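You operate a simulated robot arm through the tools that you are given. There is no shell and no other tool. Be economical: measure what you need, move in short steps, check, and stop when the job is done.

The job below is to be done with a simulated robot arm. You get a single attempt, and the scene is never put back.

Task
Start a run, halt it with the black button, then store the step from the job sheet.
Fine: start with the green button on the stand; carriage home and guard shut; size and rows stay.

It is judged by the outcome, as a careful person would: the job done as asked, and still so three seconds after it is handed in. It fails if anything else is knocked over, pushed out of place, dropped, spilled or broken. Flat cloth is picked up by pressing the open fingertips on it (5 to 10 N) and closing them slowly along it; thin cloth reads only 2 to 8 mm in the jaws.

Robot
A 6-joint arm with a fingered hand on a trunk, on a base that drives. Base frame: it is fixed to the floor where the robot stands at the start and does not move with it; the origin is under the middle of the robot, x ahead of it, y to its left, z up; the surface under the hand at the start is at about z = 0.94. Readings come in m, degrees, newtons and seconds.
With the tool pointing down near the work surface it reaches from about 0.48 to 0.8 m from the robot's upright axis, wherever it stands. Its first joint turns from -166.0 to 166.0 degrees. Places, roughly: black button [0.6, 0.3, 0.9]; drive switch [-1.2, 7.3, 0.8]; green button [0.6, 0, 0.9]; home button [0.6, 0.1, 0.9]; main switch [0.4, -0.1, 0.9]; red button [0.6, 0.4, 1]; start guard [0.6, 0, 1]; stop button [-1, 7.6, 0.9]. Payload 4 kg.
The TCP is the grasp point between the finger pads, 0.02 m short of the fingertips. In the tool frame z runs along the fingers and y along their closing line. The gripper opens to 0.14 m. The gripper's body begins 0.054 m behind the TCP. The gripper is a hand of 3 fingers: y runs from the thumb to the fingers, the wrist lies at [0, 0, -0.215] in the tool frame, and closing takes about 1.5 s.
Orientation is told as [roll, pitch, yaw] about the base's x, y, z axes, in that order, counted from this pose: with the fingers straight down and closing along the base's y, the tool's x points along the base's -x, its y along +y and its z along -z.

Tools
- The arm moves only by the tool servo_tool. Its argument "series" is a list of rows, each a list of 3 entries, a list of its own where there are three numbers: the turn, a rotation vector about the tool's x, y, z in degrees, then the shift along the tool's x, y, z in m, then the opening, from 0 (shut) to 1 (fully open). In form: [[[rx, ry, rz], [x, y, z], gripper], ...]. A call has 1 to 10 rows; each row shifts and turns the commanded pose from where the row before left it, along the tool's axes as they then stand. A row lasts 0.2 s, in which the tool goes at most 0.05 m and 8.6 degrees; a call with a longer step from one row to the next is refused whole, and so is a gripper value outside its range. A pose out of reach is approached as far as the arm can. The call stops where the force on the tool passes 40 N (or 10 N more than at its start, if that is more) or the arm is blocked; 0.2 s more then pass. The fingers move at their own pace (about 0.045 m/s each) and stop on an object; they squeeze with about 31 N. The grip force told is the motor's: it shows also when the fingers shut on nothing. Time passes only in rows, and 0.2 s behind the last, so rows that do not move let the fingers close. It gives the time, the measured TCP pose, the force on the tool (base axes), the opening and the grip force at its end, in the units of the frame above (readings bear some noise), with the torque about the TCP (base axes, N m) and any sound that the robot's microphone picked up.
- Cameras (640 x 400 px; columns grow to the right, rows downward): "scene" is now at [0.0629, 0.1738, 1.6925]; the picture's right is [-0.22, -0.98, 0.00], its down [-0.74, 0.16, -0.65] and it looks along [0.64, -0.14, -0.76] (base axes); focal length 275 px, centre (320, 200). "wrist" rides on the gripper at [0.074, -0.043, -0.079] in the tool frame; the picture's right is [0.50, 0.87, 0.00], its down [-0.59, 0.34, -0.73] and it looks along [-0.64, 0.37, 0.68] (tool axes); focal length 275 px, centre (320, 200). There is no depth. A picture from a camera that has moved, and an enlarged one, comes with that camera's place and axes in the base frame and with its lens. The place of the scene camera against the robot may be out by one fixed shift of up to 0.012 m in any direction.
- get_image(camera): a new picture of that camera. The clock stands still meanwhile.
- slide_trunk(by): slides the trunk up (or, below 0, down) by that many m; the arm and the scene camera ride with it, the base frame stays. It gives what a move gives, with no picture.
- drive_base(legs): drives the robot by 1 to 6 legs, each [ahead, left, turn to the left] in m, m and degrees, along the robot's own axes; the way and the turn of a leg run together, so that a leg with both is an arc; at most 1.5 m and 180 degrees a leg. The arm and the cameras ride along, it lands a little off, and it stops where it bumps. It gives what a move gives.
- grasp_type(shape): the hand has 3 fingers and takes this shape, open, in about a second: jaw (thumb against the fingers, like two jaws); tri (thumb and two fingers); tip (a fingertip pinch); poke (one finger out to press); point (the index stretched); flat (the hand flat); cup (the hand cupped); fist (a fist). The gripper value then closes the fingers along that shape, each until it touches; the sizes above hold for jaw. It gives what a move gives, with no picture.
- pan_tilt(pan, tilt): turns the head with the scene camera to pan (to the left, within 120 degrees either way) and tilt (down, from -29 to 69), counted from straight ahead of the robot. It gives what a move gives.
- inspect(camera, box): a new picture of the part [left, top, right, bottom] of that camera's present view, enlarged. The clock stands still meanwhile.
- sign_off(): hands the job in; it is judged then, once.

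Go step by step. Nothing tells you exact positions but the pictures and the camera data: compare them with the known pose of the tool, close in by small moves and look again before you grip or let go. The budget is 120 turns and 78 pictures, counting those below and the enlarged ones. Unless the task says otherwise, let go and move clear before handing in, and close with one line.

The tools are called after "Emit:" as a command line: name --argument value ..., lists and objects as JSON in quotes. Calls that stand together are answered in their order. servo_tool: Moves the arm, as the interface text tells. Its arguments: {"type":"object","properties":{"series":{"type":"array","items":{"type":"array"}}},"required":["series"]} The other tools are called the same way: slide_trunk (by) slides the trunk up or down; grasp_type (shape) gives the hand a shape; drive_base (legs) drives the base; pan_tilt (pan, tilt) turns the head that bears the scene camera; get_image (camera) takes a picture; inspect (camera, box) takes an enlarged picture of a part of a camera's view; sign_off () hands the job in.

At the start:

```text
time: 0.0
tcp_pos: [0.4868, -0.0374, 1.2907]
tool_rot: [0.0, 0.0, 0.0]
wrist_force: [0.2, -0.5, 0.1]
moment: [-0.02, 0.0, 0.0]
gripper_width: 0.1399
grip_force: 0.0
shape: jaw
trunk travel left (down, up): [-0.3, 0.29]
robot x, y, heading: [-0.0015, -0.0019, -0.1]
head pan, tilt: [-12.5, 49.2]
```

scene: 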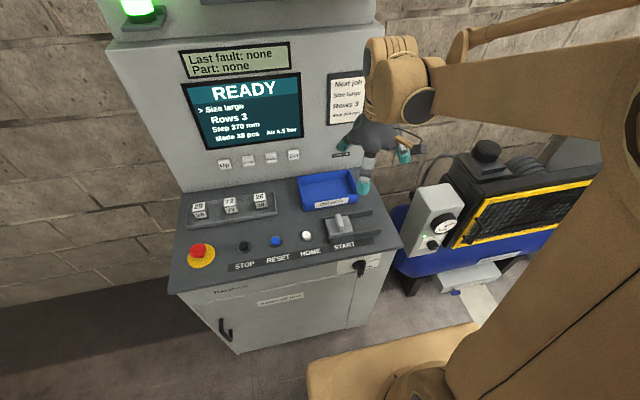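
wrist: 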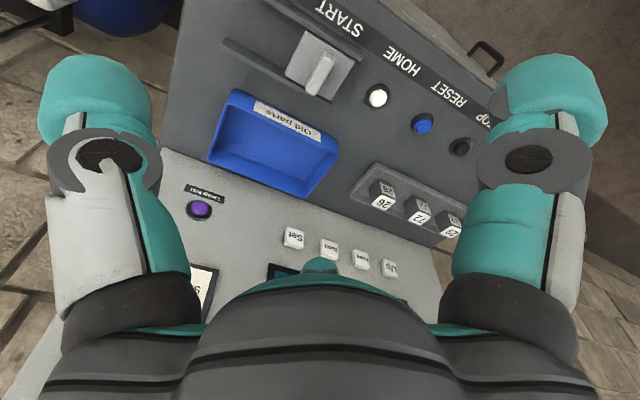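

I see a control stand with a screen (READY), a job sheet at the right of it, and a button row with a guard over START. I'll enlarge the screen, the sheet and the buttons first.

Emit:
inspect --camera "scene" --box '[170, 30, 390, 170]'

Emit:
inspect --camera "scene" --box '[170, 160, 410, 310]'

Emit:
inspect --camera "scene" --box '[320, 60, 390, 170]'

```text
2.86 times, centred on (280, 100) of scene
camera zoom: at [0.0629, 0.1738, 1.6925], right [-0.22, -0.98, 0.0], down [-0.74, 0.16, -0.65], along [0.64, -0.14, -0.76], focal length 787 px, centre (434, 486)
```

zoom: 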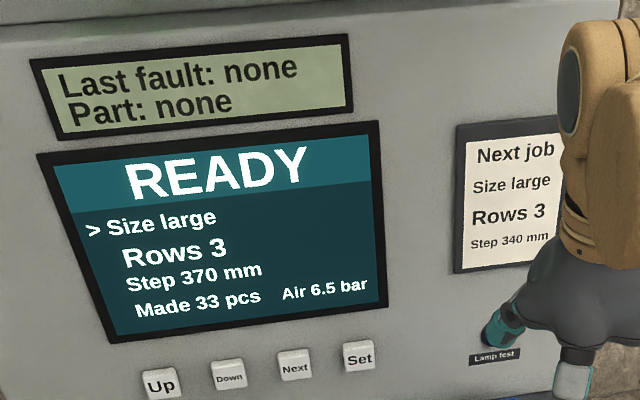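

```text
2.67 times, centred on (290, 235) of scene
camera zoom: at [0.0629, 0.1738, 1.6925], right [-0.22, -0.98, 0.0], down [-0.74, 0.16, -0.65], along [0.64, -0.14, -0.76], focal length 734 px, centre (400, 107)
```

zoom: 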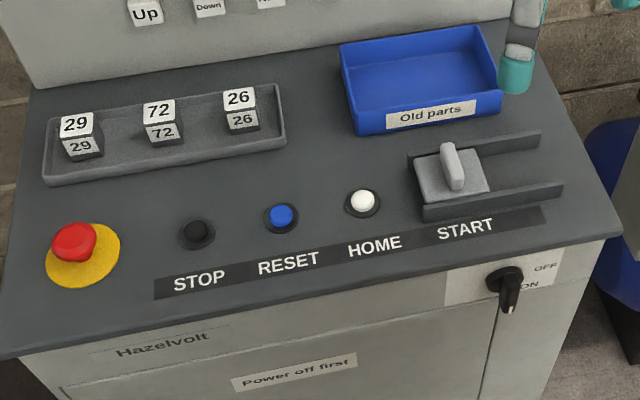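

```text
3.64 times, centred on (355, 115) of scene
camera zoom: at [0.0629, 0.1738, 1.6925], right [-0.22, -0.98, 0.0], down [-0.74, 0.16, -0.65], along [0.64, -0.14, -0.76], focal length 1001 px, centre (193, 509)
```

zoom: 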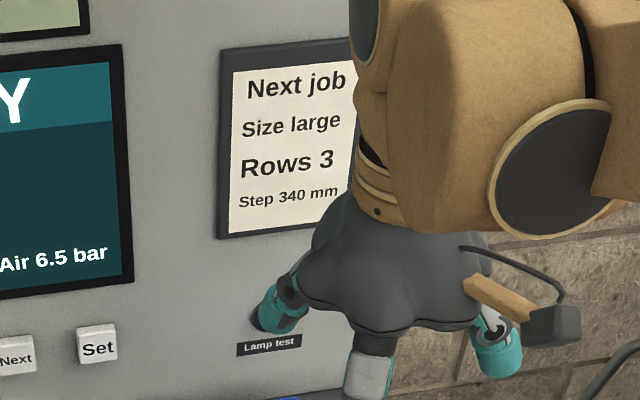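

The sheet calls for Step 340 mm (now 370), with size large and 3 rows already matching. STOP is at about (0.55, 0.31), HOME (0.55, 0.11), and the guard over START at (0.55, 0.0), probably sliding toward -y. I'll shape the hand to poke and look.

Emit:
grasp_type --shape "poke"

Emit:
get_image --camera "wrist"

Emit:
get_image --camera "scene"

```text
time: 0.9
tcp_pos: [0.4868, -0.0372, 1.291]
tool_rot: [-0.1, 0.0, 0.0]
wrist_force: [-0.3, -0.3, 0.0]
moment: [0.01, 0.05, 0.04]
gripper_width: 0.0
grip_force: 0.2
shape: poke
trunk travel left (down, up): [-0.3, 0.29]
robot x, y, heading: [-0.0001, 0.002, 0.4]
head pan, tilt: [-12.5, 49.2]
```

```text
72 pictures are left
camera wrist: at [0.4125, -0.0798, 1.3702], right [-0.5, 0.87, 0.0], down [0.59, 0.34, 0.73], along [0.64, 0.37, -0.68], focal length 275 px, centre (320, 200)
```

wrist: 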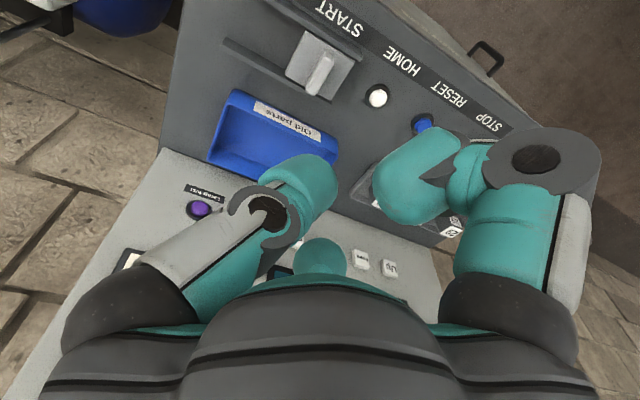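

```text
71 pictures are left
camera scene: at [0.0629, 0.1738, 1.6925], right [-0.22, -0.98, 0.0], down [-0.74, 0.16, -0.65], along [0.64, -0.14, -0.76], focal length 275 px, centre (320, 200)
```

scene: 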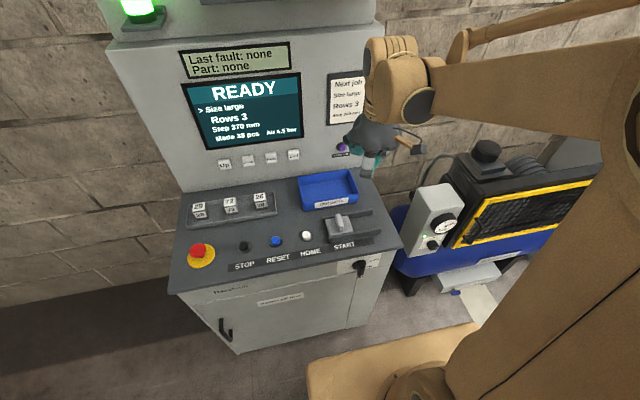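

The hand has changed shape; I need to see which finger sticks out and where its tip is.

Emit:
inspect --camera "scene" --box '[320, 90, 440, 190]'

Emit:
grasp_type --shape "point"

Emit:
inspect --camera "scene" --box '[320, 90, 440, 190]'

Emit:
get_image --camera "wrist"

```text
4.00 times, centred on (380, 140) of scene
camera zoom: at [0.0629, 0.1738, 1.6925], right [-0.22, -0.98, 0.0], down [-0.74, 0.16, -0.65], along [0.64, -0.14, -0.76], focal length 1101 px, centre (80, 440)
```

zoom: 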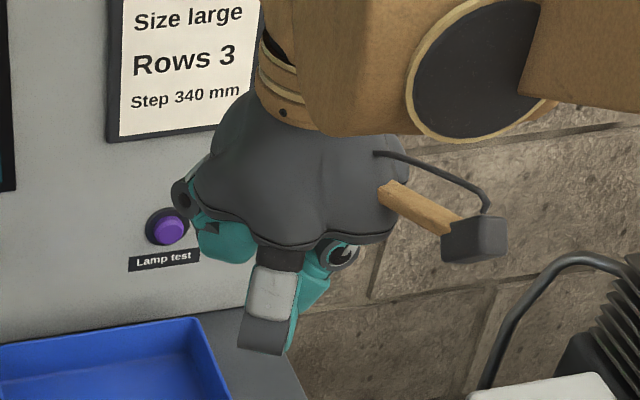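

```text
time: 1.8
tcp_pos: [0.4865, -0.0365, 1.2914]
tool_rot: [0.0, 0.0, -0.1]
wrist_force: [0.5, -0.6, 0.2]
moment: [0.02, -0.01, -0.03]
gripper_width: 0.0
grip_force: 0.0
shape: point
trunk travel left (down, up): [-0.3, 0.29]
robot x, y, heading: [-0.0002, -0.0021, -0.1]
head pan, tilt: [-12.5, 49.2]
```

```text
4.00 times, centred on (380, 140) of scene
camera zoom: at [0.0629, 0.1738, 1.6925], right [-0.22, -0.98, 0.0], down [-0.74, 0.16, -0.65], along [0.64, -0.14, -0.76], focal length 1101 px, centre (80, 440)
```

zoom: 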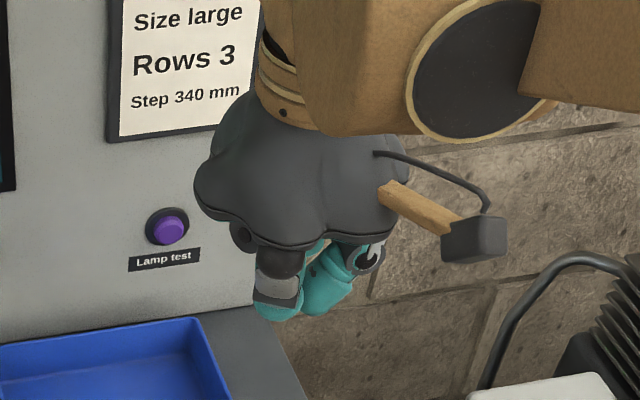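

```text
68 pictures are left
camera wrist: at [0.4125, -0.0798, 1.3702], right [-0.5, 0.87, 0.0], down [0.59, 0.34, 0.73], along [0.64, 0.37, -0.68], focal length 275 px, centre (320, 200)
```

wrist: 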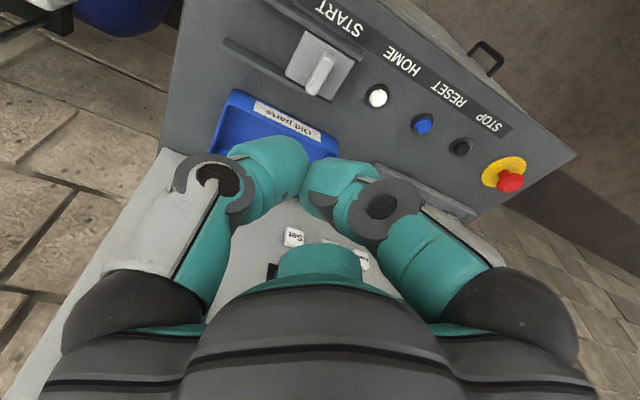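

Neither shape shows its tip clearly; a closed jaw has a well-defined tip (0.02 m beyond the TCP). I'll go to jaw and shut it, then look.

Emit:
grasp_type --shape "jaw"

Emit:
servo_tool --series '[[[0, 0, 0], [0, 0, 0], 0], [[0, 0, 0], [0, 0, 0], 0], [[0, 0, 0], [0, 0, 0], 0], [[0, 0, 0], [0, 0, 0], 0], [[0, 0, 0], [0, 0, 0], 0], [[0, 0, 0], [0, 0, 0], 0], [[0, 0, 0], [0, 0, 0], 0], [[0, 0, 0], [0, 0, 0], 0], [[0, 0, 0], [0, 0, 0], 0]]'

Emit:
get_image --camera "wrist"

Emit:
inspect --camera "scene" --box '[300, 90, 440, 210]'

```text
time: 2.7
tcp_pos: [0.4864, -0.0366, 1.2914]
tool_rot: [0.0, 0.0, 0.0]
wrist_force: [0.9, 1.1, -1.0]
moment: [0.02, -0.02, 0.02]
gripper_width: 0.14
grip_force: 0.1
shape: jaw
trunk travel left (down, up): [-0.3, 0.29]
robot x, y, heading: [-0.0017, -0.001, 0.2]
head pan, tilt: [-12.5, 49.2]
```

```text
time: 4.7
tcp_pos: [0.4859, -0.0366, 1.2919]
tool_rot: [0.0, 0.0, 0.1]
wrist_force: [-1.1, -0.6, -0.3]
moment: [0.02, 0.02, 0.0]
gripper_width: 0.0001
grip_force: 28.8
shape: jaw
trunk travel left (down, up): [-0.3, 0.29]
robot x, y, heading: [-0.0028, -0.0022, -0.1]
head pan, tilt: [-12.5, 49.2]
```

```text
67 pictures are left
camera wrist: at [0.4125, -0.0798, 1.3702], right [-0.5, 0.87, 0.0], down [0.59, 0.34, 0.73], along [0.64, 0.37, -0.68], focal length 275 px, centre (320, 200)
```

wrist: 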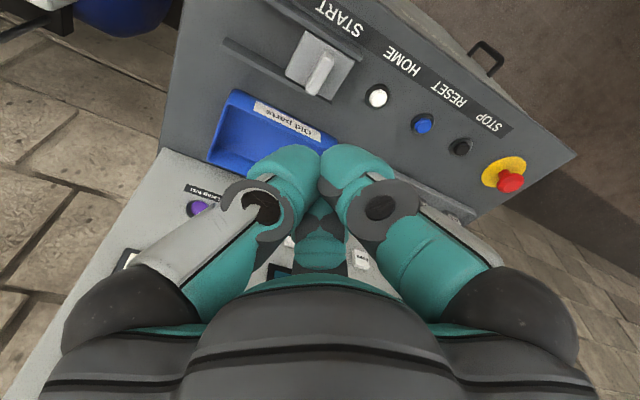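

```text
3.33 times, centred on (370, 150) of scene
camera zoom: at [0.0629, 0.1738, 1.6925], right [-0.22, -0.98, 0.0], down [-0.74, 0.16, -0.65], along [0.64, -0.14, -0.76], focal length 918 px, centre (153, 367)
```

zoom: 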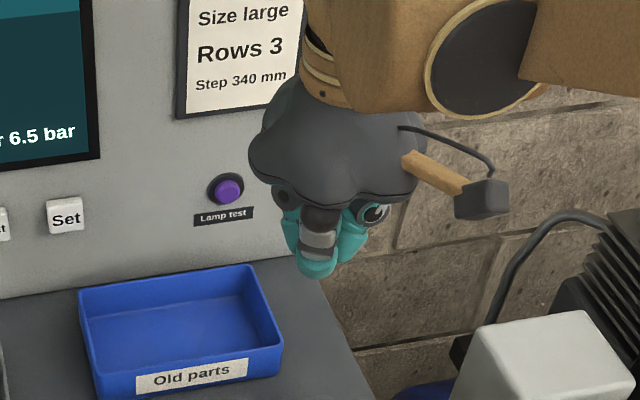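

The closed fingertips sit where the TCP predicts. I'll move to just left of the guard, still well above it, and look at the tab's height.

Emit:
servo_tool --series '[[[0, 0, 0], [-0.0107, 0.02, 0.03], 0], [[0, 0, 0], [-0.0107, 0.02, 0.03], 0], [[0, 0, 0], [-0.0107, 0.02, 0.03], 0], [[0, 0, 0], [-0.0107, 0.02, 0.03], 0], [[0, 0, 0], [-0.0107, 0.02, 0.03], 0], [[0, 0, 0], [-0.0107, 0.02, 0.03], 0]]'

Emit:
get_image --camera "wrist"

Emit:
inspect --camera "scene" --box '[260, 160, 420, 280]'

```text
time: 6.1
tcp_pos: [0.5521, 0.0859, 1.112]
tool_rot: [0.1, 0.0, 0.1]
wrist_force: [0.0, -0.2, 0.3]
moment: [-0.01, 0.0, -0.03]
gripper_width: 0.0001
grip_force: 31.2
shape: jaw
trunk travel left (down, up): [-0.3, 0.29]
robot x, y, heading: [0.0022, -0.0004, 0.0]
head pan, tilt: [-12.5, 49.2]
```

```text
65 pictures are left
camera wrist: at [0.4788, 0.0427, 1.1905], right [-0.5, 0.87, 0.0], down [0.59, 0.34, 0.73], along [0.64, 0.37, -0.68], focal length 275 px, centre (320, 200)
```

wrist: 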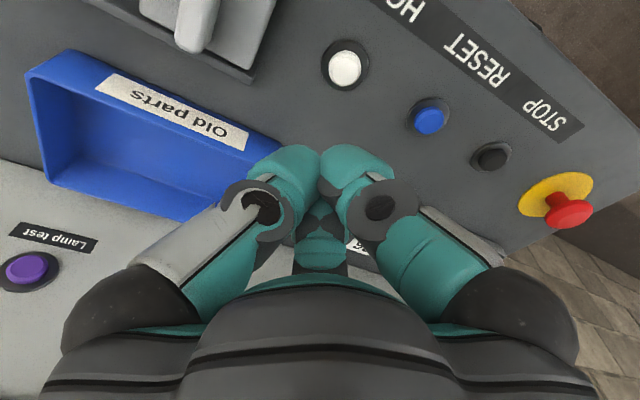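

```text
3.33 times, centred on (340, 220) of scene
camera zoom: at [0.0644, 0.1748, 1.6923], right [-0.22, -0.98, 0.0], down [-0.74, 0.16, -0.65], along [0.64, -0.14, -0.76], focal length 918 px, centre (253, 133)
```

zoom: 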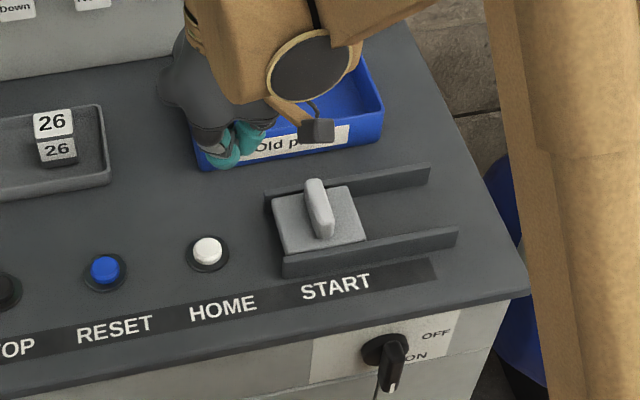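

HOME and STOP agree between both cameras (x 0.551; y 0.11 and 0.303). The guard tab is about x 0.54–0.575, y 0.003, z 0.965–1.0. I'll lower beside it and push it toward -y.

Emit:
servo_tool --series '[[[0, 0, 0], [-0.001, -0.006, 0.04], 0], [[0, 0, 0], [-0.001, -0.006, 0.04], 0], [[0, 0, 0], [-0.001, -0.006, 0.037], 0], [[0, 0, 0], [0, -0.015, 0], 0], [[0, 0, 0], [0, -0.015, 0], 0], [[0, 0, 0], [0, -0.015, 0], 0], [[0, 0, 0], [0, -0.015, 0], 0]]'

Emit:
inspect --camera "scene" --box '[260, 160, 420, 280]'

```text
time: 7.7
tcp_pos: [0.5531, 0.0048, 0.9962]
tool_rot: [-0.1, 0.0, 0.0]
wrist_force: [0.7, 0.3, 1.4]
moment: [0.0, 0.01, -0.01]
gripper_width: 0.0
grip_force: 31.3
shape: jaw
trunk travel left (down, up): [-0.3, 0.29]
robot x, y, heading: [0.0014, 0.0015, -0.0]
head pan, tilt: [-12.5, 49.2]
```

```text
3.33 times, centred on (340, 220) of scene
camera zoom: at [0.0631, 0.1735, 1.6925], right [-0.22, -0.98, 0.0], down [-0.74, 0.16, -0.65], along [0.64, -0.14, -0.76], focal length 918 px, centre (253, 133)
```

zoom: 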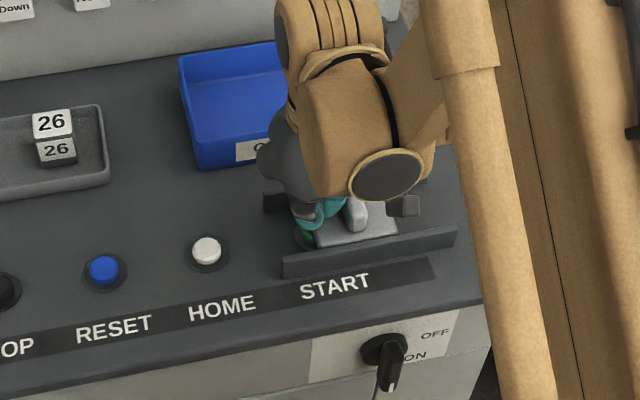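

The guard is sliding easily and the green button is showing. I'll push on until it reaches its end.

Emit:
servo_tool --series '[[[0, 0, 0], [0, -0.015, 0], 0], [[0, 0, 0], [0, -0.015, 0], 0], [[0, 0, 0], [0, -0.012, 0], 0], [[0, 0, 0], [0, -0.01, 0], 0]]'

Emit:
inspect --camera "scene" --box '[260, 160, 420, 280]'

```text
time: 8.7
tcp_pos: [0.5537, -0.0476, 0.9948]
tool_rot: [0.0, -0.1, 0.0]
wrist_force: [-0.4, 3.7, 0.0]
moment: [-0.05, 0.02, -0.05]
gripper_width: 0.0
grip_force: 30.8
shape: jaw
trunk travel left (down, up): [-0.3, 0.29]
robot x, y, heading: [0.0017, -0.0015, -0.2]
head pan, tilt: [-12.5, 49.2]
```

```text
3.33 times, centred on (340, 220) of scene
camera zoom: at [0.0628, 0.1753, 1.6923], right [-0.22, -0.98, 0.0], down [-0.74, 0.16, -0.65], along [0.64, -0.14, -0.76], focal length 918 px, centre (253, 133)
```

zoom: 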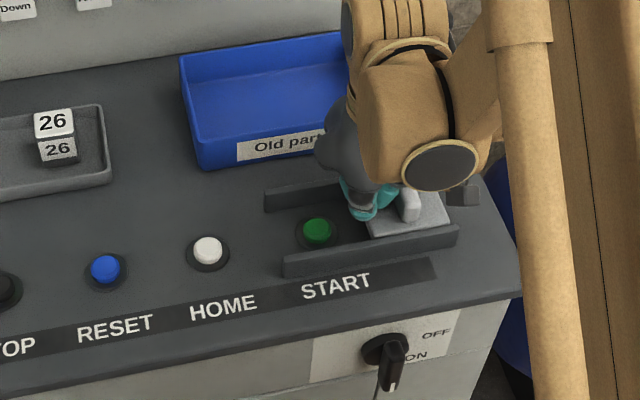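

The guard is open and the green START button is clear at about (0.55, 0.0). I'll rise, move over it and press down gently.

Emit:
servo_tool --series '[[[0, 0, 0], [0, 0.005, -0.03], 0], [[0, 0, 0], [0.001, 0.02, -0.01], 0], [[0, 0, 0], [0.001, 0.023, 0.0], 0], [[0, 0, 0], [0, 0, 0.03], 0], [[0, 0, 0], [0, 0, 0.02], 0], [[0, 0, 0], [0, 0, 0.01], 0], [[0, 0, 0], [0, 0, 0.006], 0], [[0, 0, 0], [0, 0, 0.004], 0], [[0, 0, 0], [0, 0, 0], 0]]'

Emit:
inspect --camera "scene" --box '[170, 40, 410, 280]'

```text
time: 10.7
tcp_pos: [0.5502, 0.0005, 0.9652]
tool_rot: [0.0, -0.1, 0.0]
wrist_force: [12.1, -0.4, 36.4]
moment: [0.09, -0.32, -0.11]
gripper_width: 0.0002
grip_force: 31.7
shape: jaw
trunk travel left (down, up): [-0.3, 0.29]
robot x, y, heading: [0.0041, -0.0012, 0.0]
head pan, tilt: [-12.5, 49.2]
heard: click
```

```text
1.67 times, centred on (290, 160) of scene
camera zoom: at [0.0613, 0.1736, 1.6929], right [-0.22, -0.98, 0.0], down [-0.74, 0.16, -0.65], along [0.64, -0.14, -0.76], focal length 459 px, centre (370, 267)
```

zoom: 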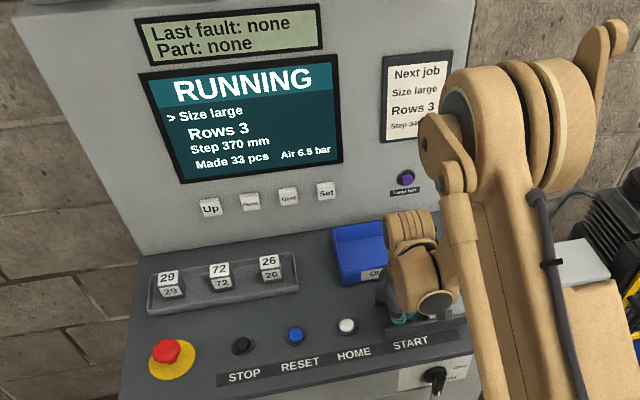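

RUNNING shows. Now straight to the black STOP button and press it.

Emit:
servo_tool --series '[[[0, 0, 0], [0, 0, -0.048], 0], [[0, 0, 0], [0, 0.05, 0], 0], [[0, 0, 0], [0, 0.05, 0], 0], [[0, 0, 0], [0, 0.05, 0], 0], [[0, 0, 0], [0, 0.05, 0], 0], [[0, 0, 0], [0, 0.05, 0], 0], [[0, 0, 0], [0, 0.05, 0], 0], [[0, 0, 0], [0, 0.003, 0.03], 0], [[0, 0, 0], [0, 0, 0.012], 0], [[0, 0, 0], [0, 0, 0.006], 0]]'

Emit:
inspect --camera "scene" --box '[170, 40, 410, 280]'

```text
time: 12.9
tcp_pos: [0.5502, 0.3044, 0.9662]
tool_rot: [0.1, -0.1, 0.0]
wrist_force: [7.0, 4.6, 32.5]
moment: [0.23, -0.21, -0.05]
gripper_width: 0.0001
grip_force: 31.0
shape: jaw
trunk travel left (down, up): [-0.3, 0.29]
robot x, y, heading: [0.0022, -0.001, -0.1]
head pan, tilt: [-12.5, 49.2]
heard: click
```

```text
1.67 times, centred on (290, 160) of scene
camera zoom: at [0.0612, 0.1732, 1.6931], right [-0.22, -0.98, 0.0], down [-0.74, 0.16, -0.65], along [0.64, -0.14, -0.76], focal length 459 px, centre (370, 267)
```

zoom: 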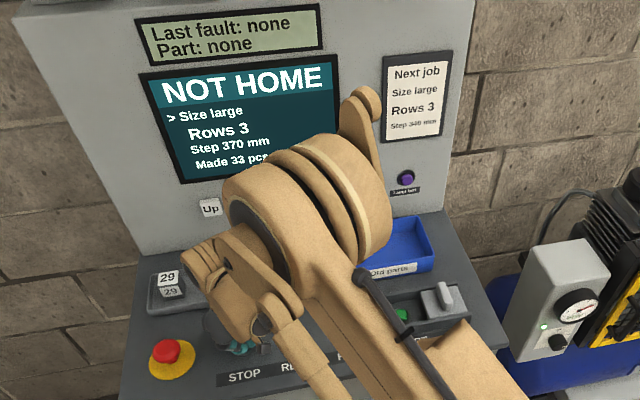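

Halted; the screen says NOT HOME. I'll lift and go to the far (-y) side of the guard tab to shut it, then press HOME.

Emit:
servo_tool --series '[[[0, 0, 0], [0, 0, -0.05], 0], [[0, 0, 0], [0, -0.03, -0.035], 0], [[0, 0, 0], [0, -0.05, 0], 0], [[0, 0, 0], [0, -0.05, 0], 0], [[0, 0, 0], [0, -0.05, 0], 0], [[0, 0, 0], [0, -0.05, 0], 0], [[0, 0, 0], [0, -0.05, 0], 0], [[0, 0, 0], [0, -0.05, 0], 0], [[0, 0, 0], [0, -0.05, 0], 0], [[0, 0, 0], [-0.003, -0.045, 0], 0]]'

Emit:
inspect --camera "scene" --box '[170, 40, 410, 280]'

Emit:
get_image --camera "wrist"

```text
time: 15.1
tcp_pos: [0.5551, -0.123, 1.0489]
tool_rot: [0.0, 0.0, 0.0]
wrist_force: [0.0, 0.6, 0.6]
moment: [0.01, 0.03, 0.03]
gripper_width: 0.0002
grip_force: 31.2
shape: jaw
trunk travel left (down, up): [-0.3, 0.29]
robot x, y, heading: [0.0017, -0.0014, 0.0]
head pan, tilt: [-12.5, 49.2]
```

```text
1.67 times, centred on (290, 160) of scene
camera zoom: at [0.0632, 0.172, 1.6926], right [-0.22, -0.98, 0.0], down [-0.74, 0.16, -0.65], along [0.64, -0.14, -0.76], focal length 459 px, centre (370, 267)
```

zoom: 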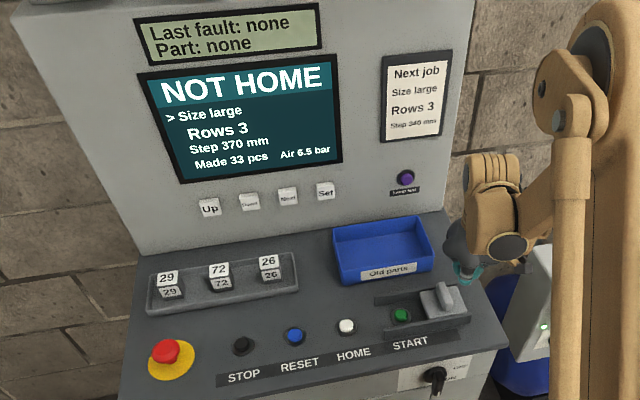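

```text
58 pictures are left
camera wrist: at [0.4815, -0.1658, 1.1277], right [-0.5, 0.87, 0.0], down [0.59, 0.34, 0.73], along [0.64, 0.37, -0.68], focal length 275 px, centre (320, 200)
```

wrist: 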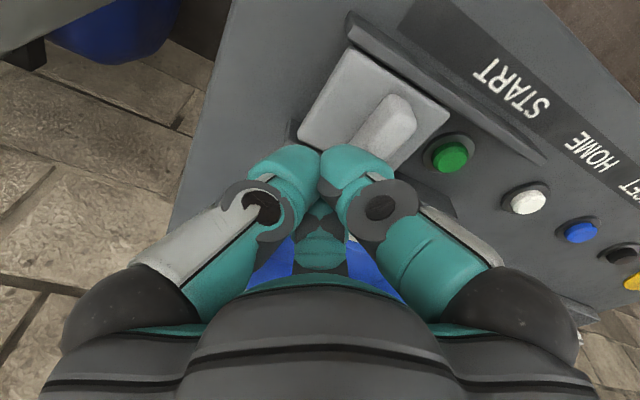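

The guard tab is at about y = -0.08. I'll step a little further out, lower, and push it back to closed.

Emit:
servo_tool --series '[[[0, 0, 0], [0, -0.014, 0.01], 0], [[0, 0, 0], [0, 0, 0.043], 0], [[0, 0, 0], [0, 0, 0], 0], [[0, 0, 0], [0, 0.02, 0], 0], [[0, 0, 0], [0, 0.02, 0], 0], [[0, 0, 0], [0, 0.02, 0], 0], [[0, 0, 0], [0, 0.02, 0], 0], [[0, 0, 0], [0, 0.015, 0], 0]]'

Emit:
inspect --camera "scene" --box '[260, 160, 420, 280]'

```text
time: 16.9
tcp_pos: [0.5555, -0.0403, 0.9947]
tool_rot: [0.0, 0.0, 0.0]
wrist_force: [0.3, -0.3, 0.5]
moment: [0.03, 0.01, -0.03]
gripper_width: 0.0005
grip_force: 31.5
shape: jaw
trunk travel left (down, up): [-0.3, 0.29]
robot x, y, heading: [0.0011, 0.0001, -0.1]
head pan, tilt: [-12.5, 49.2]
```

```text
3.33 times, centred on (340, 220) of scene
camera zoom: at [0.0631, 0.1742, 1.6924], right [-0.22, -0.98, 0.0], down [-0.74, 0.16, -0.65], along [0.64, -0.14, -0.76], focal length 918 px, centre (253, 133)
```

zoom: 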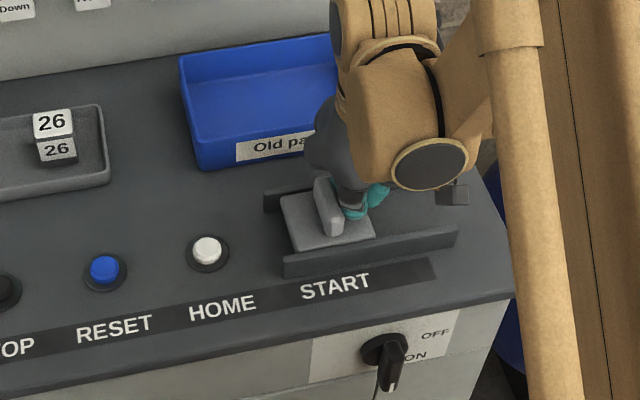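

Nearly shut; another centimetre to reach the end stop.

Emit:
servo_tool --series '[[[0, 0, 0], [0, 0.006, 0], 0], [[0, 0, 0], [0, 0.005, 0], 0], [[0, 0, 0], [0, 0.003, 0], 0], [[0, 0, 0], [0, 0, 0], 0]]'

Emit:
inspect --camera "scene" --box '[260, 160, 420, 280]'

```text
time: 17.9
tcp_pos: [0.5554, -0.0285, 0.9964]
tool_rot: [-0.1, 0.0, -0.1]
wrist_force: [4.6, -17.2, 9.7]
moment: [0.23, 0.04, -0.08]
gripper_width: 0.0
grip_force: 30.9
shape: jaw
trunk travel left (down, up): [-0.3, 0.29]
robot x, y, heading: [-0.0051, -0.0017, -0.0]
head pan, tilt: [-12.5, 49.2]
```

```text
3.33 times, centred on (340, 220) of scene
camera zoom: at [0.0631, 0.1707, 1.6929], right [-0.22, -0.98, 0.0], down [-0.74, 0.17, -0.65], along [0.64, -0.14, -0.76], focal length 918 px, centre (253, 133)
```

zoom: 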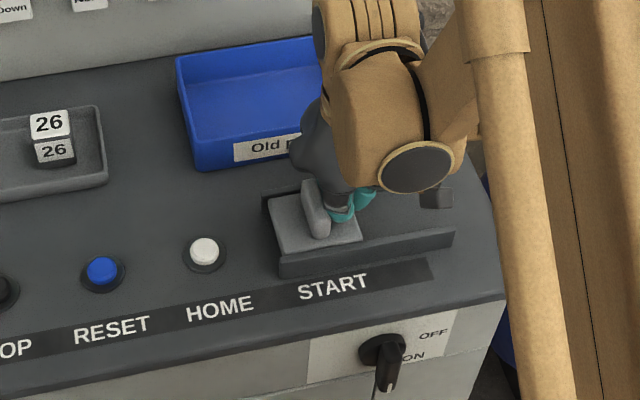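

The guard is shut against its stop. Now to HOME at (0.551, 0.11): lift, move over, press.

Emit:
servo_tool --series '[[[0, 0, 0], [0, -0.007, 0], 0], [[0, 0, 0], [0, 0, -0.045], 0], [[0, 0, 0], [0.001, 0.048, -0.01], 0], [[0, 0, 0], [0.002, 0.048, 0], 0], [[0, 0, 0], [0.001, 0.047, 0], 0], [[0, 0, 0], [0, 0, 0.045], 0], [[0, 0, 0], [0, 0, 0.025], 0], [[0, 0, 0], [0, 0, 0.01], 0], [[0, 0, 0], [0, 0, 0.006], 0], [[0, 0, 0], [0, 0, 0], 0]]'

Emit:
inspect --camera "scene" --box '[170, 40, 410, 280]'

```text
time: 20.0
tcp_pos: [0.5506, 0.11, 0.9661]
tool_rot: [0.2, -0.2, 0.1]
wrist_force: [2.3, 3.4, 33.6]
moment: [0.15, -0.02, 0.01]
gripper_width: 0.0
grip_force: 30.9
shape: jaw
trunk travel left (down, up): [-0.3, 0.29]
robot x, y, heading: [-0.0011, 0.0029, 0.1]
head pan, tilt: [-12.5, 49.2]
heard: click
stopped in row 10: the force on the tool passed its limit at 41 N (the readings are from after the stop); the commanded pose is now the measured one
```

```text
1.67 times, centred on (290, 160) of scene
camera zoom: at [0.0599, 0.1736, 1.6929], right [-0.22, -0.98, 0.0], down [-0.74, 0.16, -0.65], along [0.64, -0.14, -0.76], focal length 459 px, centre (370, 267)
```

zoom: 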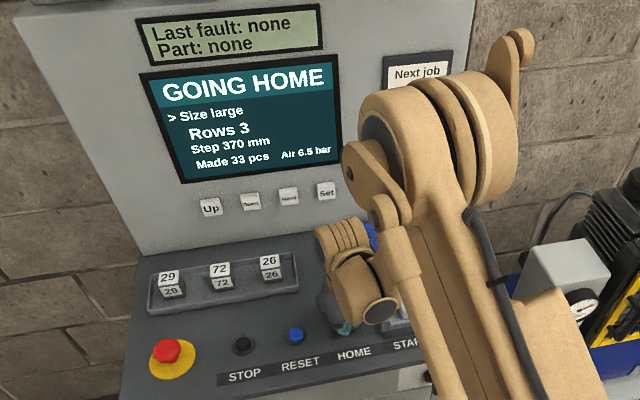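

GOING HOME. While it travels I'll lift away and turn the hand to point forward at the Up/Down/Next/Set keys (about y 0.34/0.26/0.18/0.10, z 1.05).

Emit:
servo_tool --series '[[[0, 0, 0], [0, 0, -0.049], 0], [[0, 0, 0], [-0.015, 0.015, -0.044], 0], [[0, 0, 0], [-0.015, 0.015, -0.044], 0], [[0, 0, 0], [-0.015, 0.015, -0.044], 0], [[0, 0, 0], [-0.015, 0.015, -0.044], 0], [[0, 0, 0], [-0.015, 0.01, -0.02], 0]]'

Emit:
servo_tool --series '[[[0, -8.5, 0], [0, 0, 0], 0], [[0, -8.5, 0], [0, 0, 0], 0], [[0, -8.5, 0], [0, 0, 0], 0], [[0, -8.5, 0], [0, 0, 0], 0], [[0, -8.5, 0], [0, 0, 0], 0], [[0, -8.5, 0], [0, 0, 0], 0], [[0, -8.5, 0], [0, 0, 0], 0], [[0, -8.5, 0], [0, 0, 0], 0], [[0, 0, 0], [0, 0, 0], 0]]'

Emit:
get_image --camera "scene"

Emit:
get_image --camera "wrist"

```text
time: 21.4
tcp_pos: [0.6309, 0.1795, 1.2085]
tool_rot: [0.0, -0.1, 0.0]
wrist_force: [0.5, -0.5, 0.2]
moment: [-0.01, 0.01, 0.01]
gripper_width: 0.0
grip_force: 30.9
shape: jaw
trunk travel left (down, up): [-0.3, 0.29]
robot x, y, heading: [0.0004, 0.0003, 0.2]
head pan, tilt: [-12.5, 49.2]
```

```text
time: 23.4
tcp_pos: [0.6258, 0.1795, 1.2087]
tool_rot: [0.2, -68.3, 0.0]
wrist_force: [0.0, -0.5, -0.1]
moment: [-0.01, 0.01, 0.0]
gripper_width: 0.0
grip_force: 31.1
shape: jaw
trunk travel left (down, up): [-0.3, 0.29]
robot x, y, heading: [0.0002, -0.002, 0.2]
head pan, tilt: [-12.5, 49.2]
```

```text
54 pictures are left
camera scene: at [0.0626, 0.1738, 1.6925], right [-0.22, -0.98, 0.0], down [-0.74, 0.16, -0.65], along [0.64, -0.14, -0.76], focal length 275 px, centre (320, 200)
```

scene: 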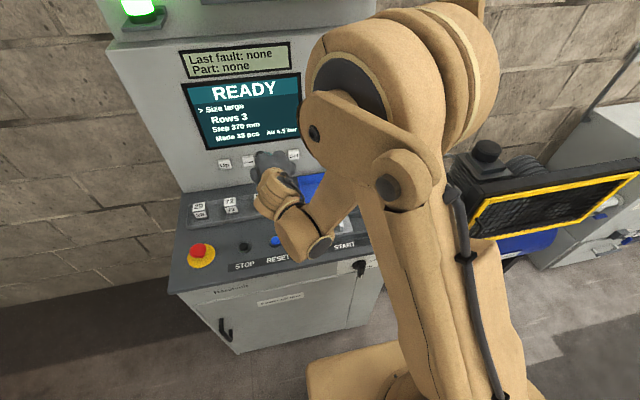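

```text
53 pictures are left
camera wrist: at [0.5257, 0.1363, 1.1692], right [-0.19, 0.87, -0.46], down [-0.46, 0.34, 0.82], along [0.87, 0.37, 0.34], focal length 275 px, centre (320, 200)
```

wrist: 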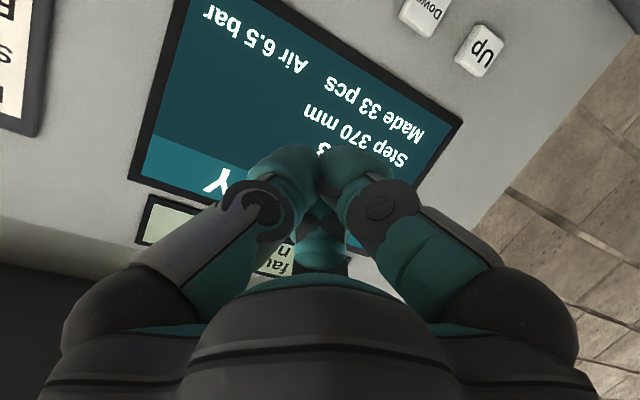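

READY again. Triangulating both cameras puts the key faces at x ≈ 0.816, z ≈ 1.06. I'll ease the tilt to about 55° so the wrist camera clears the number cubes, and approach to just short of Next.

Emit:
servo_tool --series '[[[0, 6.5, 0], [0, 0, 0], 0], [[0, 6.5, 0], [0, 0, 0], 0], [[0, 0, 0], [0.0065, 0, 0.0383], 0], [[0, 0, 0], [0.0065, 0, 0.0383], 0], [[0, 0, 0], [0.0065, 0, 0.0383], 0], [[0, 0, 0], [0.0065, 0, 0.0383], 0], [[0, 0, 0], [0.0065, -0.001, 0.0383], 0]]'

Emit:
inspect --camera "scene" --box '[170, 60, 370, 220]'

Emit:
get_image --camera "wrist"

```text
time: 25.0
tcp_pos: [0.7634, 0.1752, 1.0731]
tool_rot: [-0.1, -55.0, -0.1]
wrist_force: [-0.1, 0.1, 0.5]
moment: [-0.01, -0.02, -0.02]
gripper_width: 0.0
grip_force: 31.0
shape: jaw
trunk travel left (down, up): [-0.3, 0.29]
robot x, y, heading: [0.0005, -0.0007, -0.0]
head pan, tilt: [-12.5, 49.2]
```

```text
2.50 times, centred on (270, 140) of scene
camera zoom: at [0.0648, 0.1742, 1.6924], right [-0.22, -0.98, 0.0], down [-0.74, 0.16, -0.65], along [0.64, -0.14, -0.76], focal length 688 px, centre (445, 350)
```

zoom: 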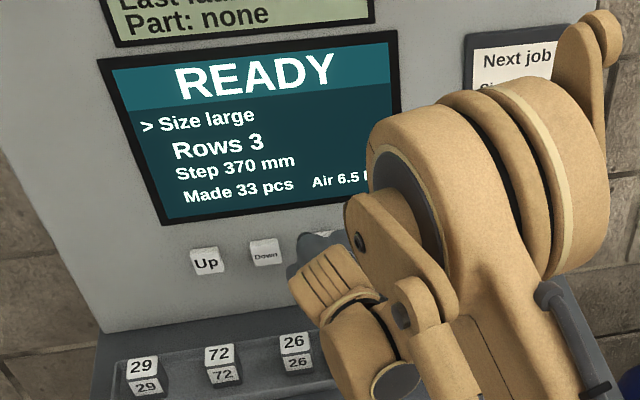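

```text
51 pictures are left
camera wrist: at [0.6573, 0.1324, 1.0573], right [-0.29, 0.87, -0.41], down [-0.27, 0.34, 0.9], along [0.92, 0.37, 0.13], focal length 275 px, centre (320, 200)
```

wrist: 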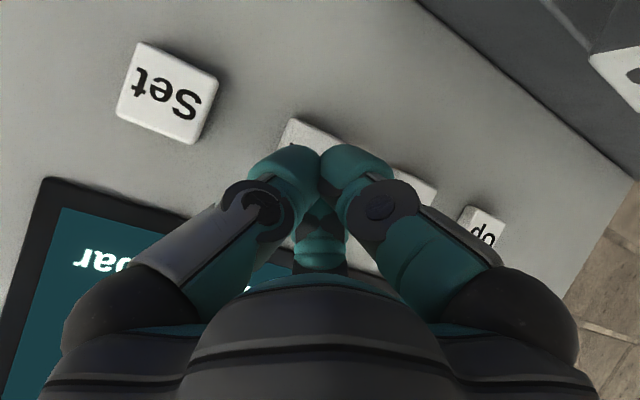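

Fingers line up with Next (y ≈ 0.1785). I'll push straight forward until it clicks, then back off.

Emit:
servo_tool --series '[[[0, 0, 0], [-0.0068, 0.003, 0.0099], 0], [[0, 0, 0], [-0.0068, 0, 0.0099], 0], [[0, 0, 0], [-0.0034, 0, 0.0049], 0], [[0, 0, 0], [-0.0028, 0, 0.0041], 0], [[0, 0, 0], [-0.0023, 0, 0.0033], 0], [[0, 0, 0], [0, 0, 0], 0]]'

Emit:
inspect --camera "scene" --box '[170, 60, 370, 220]'

```text
time: 26.4
tcp_pos: [0.7999, 0.1813, 1.0729]
tool_rot: [0.0, -55.1, 0.0]
wrist_force: [-16.5, -3.4, -3.8]
moment: [-0.01, 0.18, -0.08]
gripper_width: 0.0
grip_force: 30.8
shape: jaw
trunk travel left (down, up): [-0.3, 0.29]
robot x, y, heading: [-0.0038, 0.0006, -0.0]
head pan, tilt: [-12.5, 49.2]
heard: click
```

```text
2.50 times, centred on (270, 140) of scene
camera zoom: at [0.0605, 0.1737, 1.6925], right [-0.22, -0.98, 0.0], down [-0.74, 0.16, -0.65], along [0.64, -0.14, -0.76], focal length 688 px, centre (445, 350)
```

zoom: 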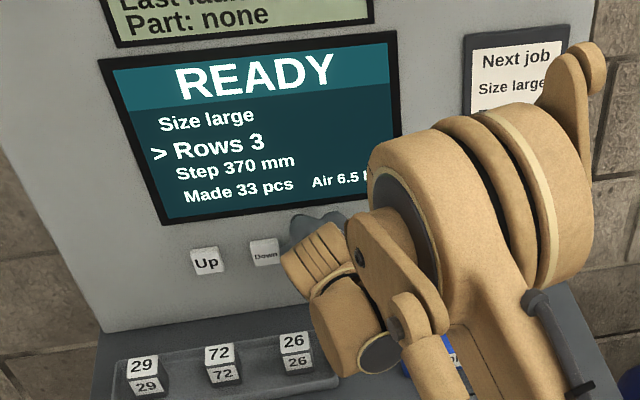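

The cursor moved to Rows. I'll back off and press Next once more.

Emit:
servo_tool --series '[[[0, 0, 0], [0.0091, -0.001, -0.0132], 0], [[0, 0, 0], [0.0051, -0.001, -0.0074], 0], [[0, 0, 0], [0, 0, 0], 0], [[0, 0, 0], [-0.0068, 0, 0.0099], 0], [[0, 0, 0], [-0.0051, 0, 0.0074], 0], [[0, 0, 0], [-0.0023, 0, 0.0033], 0], [[0, 0, 0], [0, 0, 0], 0]]'

Emit:
inspect --camera "scene" --box '[170, 60, 370, 220]'

```text
time: 28.0
tcp_pos: [0.8005, 0.1801, 1.0728]
tool_rot: [0.1, -55.1, 0.0]
wrist_force: [-18.1, -0.9, -5.3]
moment: [0.02, 0.17, -0.03]
gripper_width: 0.0
grip_force: 31.4
shape: jaw
trunk travel left (down, up): [-0.3, 0.29]
robot x, y, heading: [-0.0005, 0.001, 0.1]
head pan, tilt: [-12.5, 49.2]
heard: click
```

```text
2.50 times, centred on (270, 140) of scene
camera zoom: at [0.0604, 0.1741, 1.6925], right [-0.22, -0.98, 0.0], down [-0.74, 0.16, -0.65], along [0.64, -0.14, -0.76], focal length 688 px, centre (445, 350)
```

zoom: 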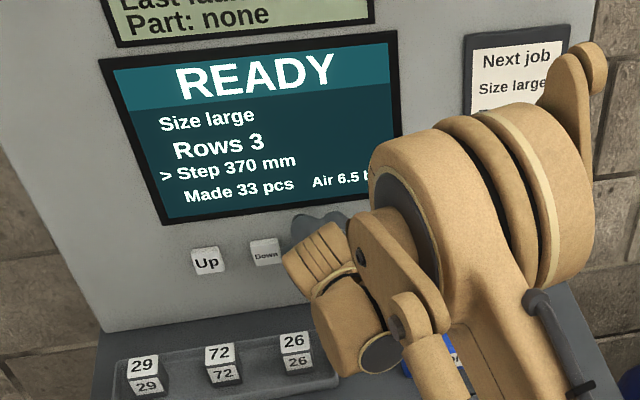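

The cursor is on Step. Back off, shift 0.08 m left to Down, and press once.

Emit:
servo_tool --series '[[[0, 0, 0], [0.0091, 0, -0.0132], 0], [[0, 0, 0], [0.0108, 0, -0.0156], 0], [[0, 0, 0], [0, 0.0395, 0], 0], [[0, 0, 0], [0, 0.0395, 0], 0], [[0, 0, 0], [0, 0, 0], 0], [[0, 0, 0], [-0.0108, 0, 0.0156], 0], [[0, 0, 0], [-0.0057, 0, 0.0082], 0], [[0, 0, 0], [-0.0034, 0, 0.005], 0], [[0, 0, 0], [0, 0, 0], 0]]'

Emit:
inspect --camera "scene" --box '[170, 60, 370, 220]'

```text
time: 30.0
tcp_pos: [0.8015, 0.2584, 1.0744]
tool_rot: [0.0, -55.0, 0.0]
wrist_force: [-18.9, -1.9, -3.7]
moment: [-0.01, 0.18, -0.08]
gripper_width: 0.0
grip_force: 30.9
shape: jaw
trunk travel left (down, up): [-0.3, 0.29]
robot x, y, heading: [-0.0025, 0.0047, 0.2]
head pan, tilt: [-12.5, 49.2]
heard: click
```

```text
2.50 times, centred on (270, 140) of scene
camera zoom: at [0.0599, 0.1739, 1.6925], right [-0.22, -0.98, 0.0], down [-0.74, 0.16, -0.65], along [0.64, -0.14, -0.76], focal length 688 px, centre (445, 350)
```

zoom: 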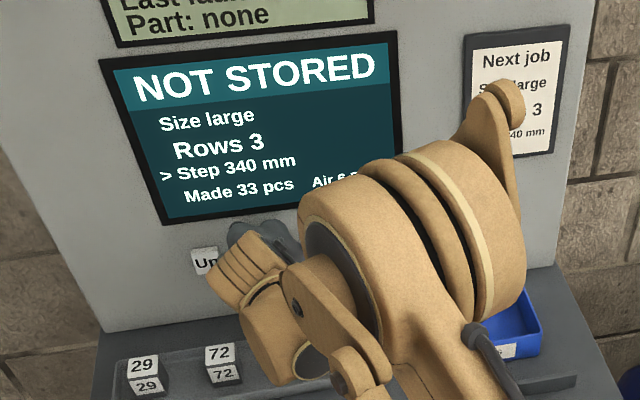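

One press gave 340 mm, NOT STORED. I'll back off, confirm it still reads 340, and move in front of Set.

Emit:
servo_tool --series '[[[0, 0, 0], [0.0091, 0, -0.0132], 0], [[0, 0, 0], [0.0108, 0, -0.0156], 0], [[0, 0, 0], [0, -0.04, 0], 0], [[0, 0, 0], [0, -0.04, 0], 0], [[0, 0, 0], [0, -0.04, 0], 0], [[0, 0, 0], [0, -0.039, 0], 0], [[0, 0, 0], [0, 0, 0], 0]]'

Emit:
inspect --camera "scene" --box '[170, 60, 370, 220]'

```text
time: 31.6
tcp_pos: [0.7701, 0.0962, 1.0741]
tool_rot: [0.1, -55.1, 0.0]
wrist_force: [0.0, 0.6, 0.8]
moment: [-0.01, -0.05, 0.0]
gripper_width: 0.0002
grip_force: 30.7
shape: jaw
trunk travel left (down, up): [-0.3, 0.29]
robot x, y, heading: [-0.0029, -0.0034, 0.3]
head pan, tilt: [-12.5, 49.2]
```

```text
2.50 times, centred on (270, 140) of scene
camera zoom: at [0.0631, 0.1748, 1.6924], right [-0.22, -0.98, 0.0], down [-0.74, 0.16, -0.65], along [0.64, -0.14, -0.76], focal length 688 px, centre (445, 350)
```

zoom: 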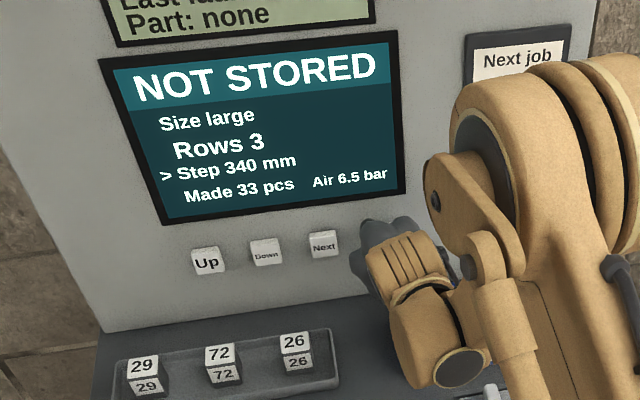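

Still 340, and I'm in front of Set. Press it and back off.

Emit:
servo_tool --series '[[[0, 0, 0], [-0.0108, 0.002, 0.0156], 0], [[0, 0, 0], [-0.0057, 0, 0.0082], 0], [[0, 0, 0], [-0.0034, 0, 0.005], 0], [[0, 0, 0], [0, 0, 0], 0], [[0, 0, 0], [0.0091, 0, -0.0132], 0], [[0, 0, 0], [0.0142, 0, -0.0206], 0], [[0, 0, 0], [0, 0, -0.04], 0], [[0, 0, 0], [0, 0, -0.04], 0]]'

Emit:
get_image --camera "scene"

Emit:
inspect --camera "scene" --box '[170, 40, 410, 280]'

```text
time: 33.4
tcp_pos: [0.6964, 0.1021, 1.1224]
tool_rot: [0.1, -55.1, -0.1]
wrist_force: [-0.3, 0.2, 0.4]
moment: [0.0, 0.0, -0.01]
gripper_width: 0.0
grip_force: 31.5
shape: jaw
trunk travel left (down, up): [-0.3, 0.29]
robot x, y, heading: [0.0008, -0.0003, 0.1]
head pan, tilt: [-12.5, 49.2]
heard: click
```

```text
46 pictures are left
camera scene: at [0.0617, 0.1739, 1.6925], right [-0.22, -0.98, 0.0], down [-0.74, 0.16, -0.65], along [0.64, -0.14, -0.76], focal length 275 px, centre (320, 200)
```

scene: 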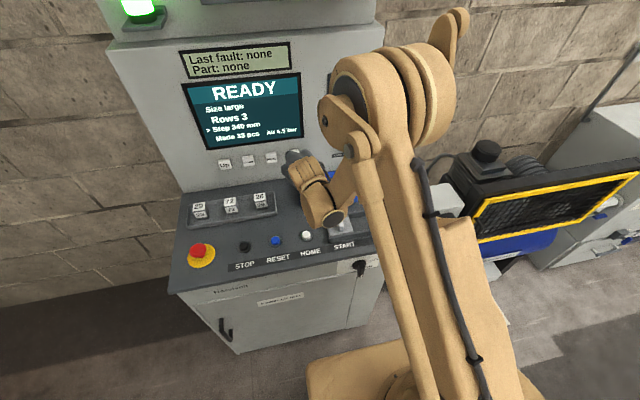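

```text
1.67 times, centred on (290, 160) of scene
camera zoom: at [0.0617, 0.1739, 1.6925], right [-0.22, -0.98, 0.0], down [-0.74, 0.16, -0.65], along [0.64, -0.14, -0.76], focal length 459 px, centre (370, 267)
```

zoom: 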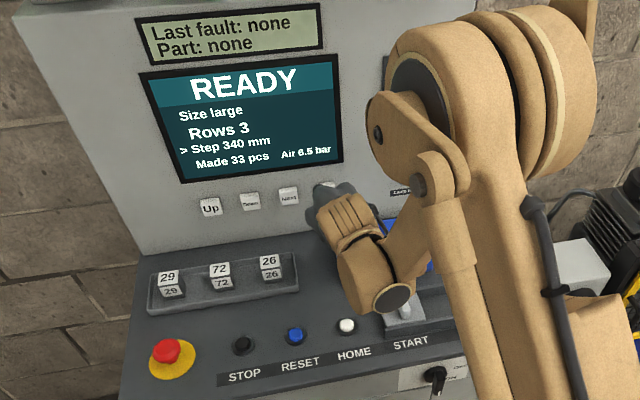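

READY with Step 340 stored. I'll lift clear and check that the guard and tray are as they should be.

Emit:
servo_tool --series '[[[0, 0, 0], [-0.033, 0.02, -0.023], 0], [[0, 0, 0], [-0.033, 0.02, -0.023], 0], [[0, 0, 0], [-0.033, 0.02, -0.023], 0], [[0, 0, 0], [-0.02, 0.04, -0.015], 0], [[0, 0, 0], [0, 0.045, 0], 0], [[0, 0, 0], [0, 0.045, 0], 0], [[0, 0, 0], [0, 0.045, 0], 0]]'

Emit:
get_image --camera "scene"

Emit:
inspect --camera "scene" --box '[260, 160, 420, 280]'

```text
time: 35.0
tcp_pos: [0.6914, 0.3358, 1.2661]
tool_rot: [-0.1, -55.1, 0.1]
wrist_force: [-0.4, 0.7, -0.2]
moment: [0.01, 0.03, 0.0]
gripper_width: 0.0
grip_force: 31.0
shape: jaw
trunk travel left (down, up): [-0.3, 0.29]
robot x, y, heading: [0.0005, 0.0006, -0.3]
head pan, tilt: [-12.5, 49.2]
```

```text
44 pictures are left
camera scene: at [0.0633, 0.1756, 1.6923], right [-0.22, -0.98, 0.0], down [-0.74, 0.16, -0.65], along [0.64, -0.14, -0.76], focal length 275 px, centre (320, 200)
```

scene: 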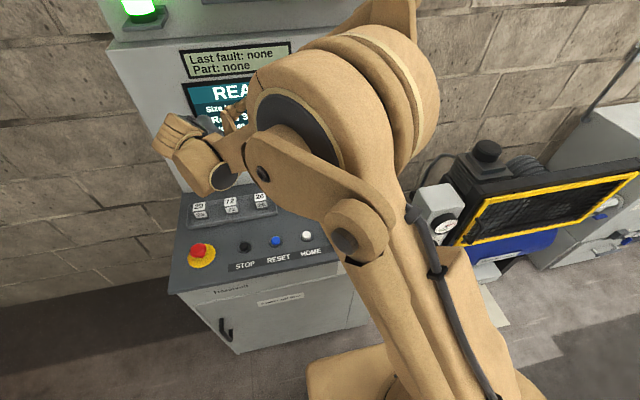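

```text
3.33 times, centred on (340, 220) of scene
camera zoom: at [0.0633, 0.1756, 1.6923], right [-0.22, -0.98, 0.0], down [-0.74, 0.16, -0.65], along [0.64, -0.14, -0.76], focal length 918 px, centre (253, 133)
```

zoom: 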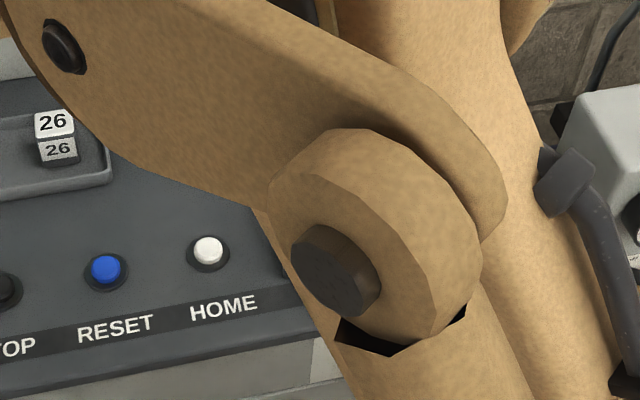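

The arm now hides the guard; I'll move the hand back to the right and up so I can see it.

Emit:
servo_tool --series '[[[0, 0, 0], [0, -0.05, 0], 0], [[0, 0, 0], [0, -0.05, 0], 0], [[0, 0, 0], [0, -0.05, 0], 0], [[0, 0, 0], [0, -0.05, 0], 0], [[0, 0, 0], [0, -0.05, 0], 0], [[0, 0, 0], [0, -0.05, 0], 0], [[0, 0, 0], [0, -0.05, 0], 0], [[0, 0, 0], [0, -0.05, 0], 0], [[0, 0, 0], [0, -0.05, 0], 0]]'

Emit:
inspect --camera "scene" --box '[170, 40, 410, 280]'

```text
time: 37.0
tcp_pos: [0.6977, -0.1161, 1.2625]
tool_rot: [0.1, -55.1, 0.0]
wrist_force: [0.6, -0.5, 0.1]
moment: [-0.01, -0.03, 0.03]
gripper_width: 0.0003
grip_force: 31.2
shape: jaw
trunk travel left (down, up): [-0.3, 0.29]
robot x, y, heading: [0.002, -0.0005, -0.0]
head pan, tilt: [-12.5, 49.2]
```

```text
1.67 times, centred on (290, 160) of scene
camera zoom: at [0.0631, 0.1723, 1.6927], right [-0.22, -0.98, 0.0], down [-0.74, 0.16, -0.65], along [0.64, -0.14, -0.76], focal length 459 px, centre (370, 267)
```

zoom: 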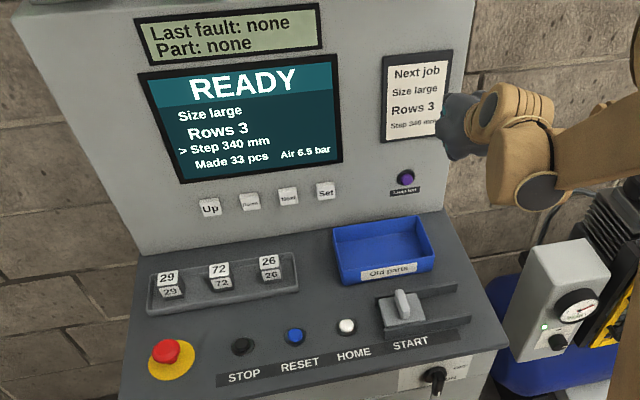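

The screen reads READY with Size large, Rows 3 and Step 340 mm. The guard is shut, nothing else has moved, and the hand is clear, so I'm handing in.

Emit:
sign_off

```text
The job is handed in.
```

The run was started with the green button and halted with the black one, the carriage was sent home and the guard shut, and Step 340 mm is stored with size and rows unchanged.
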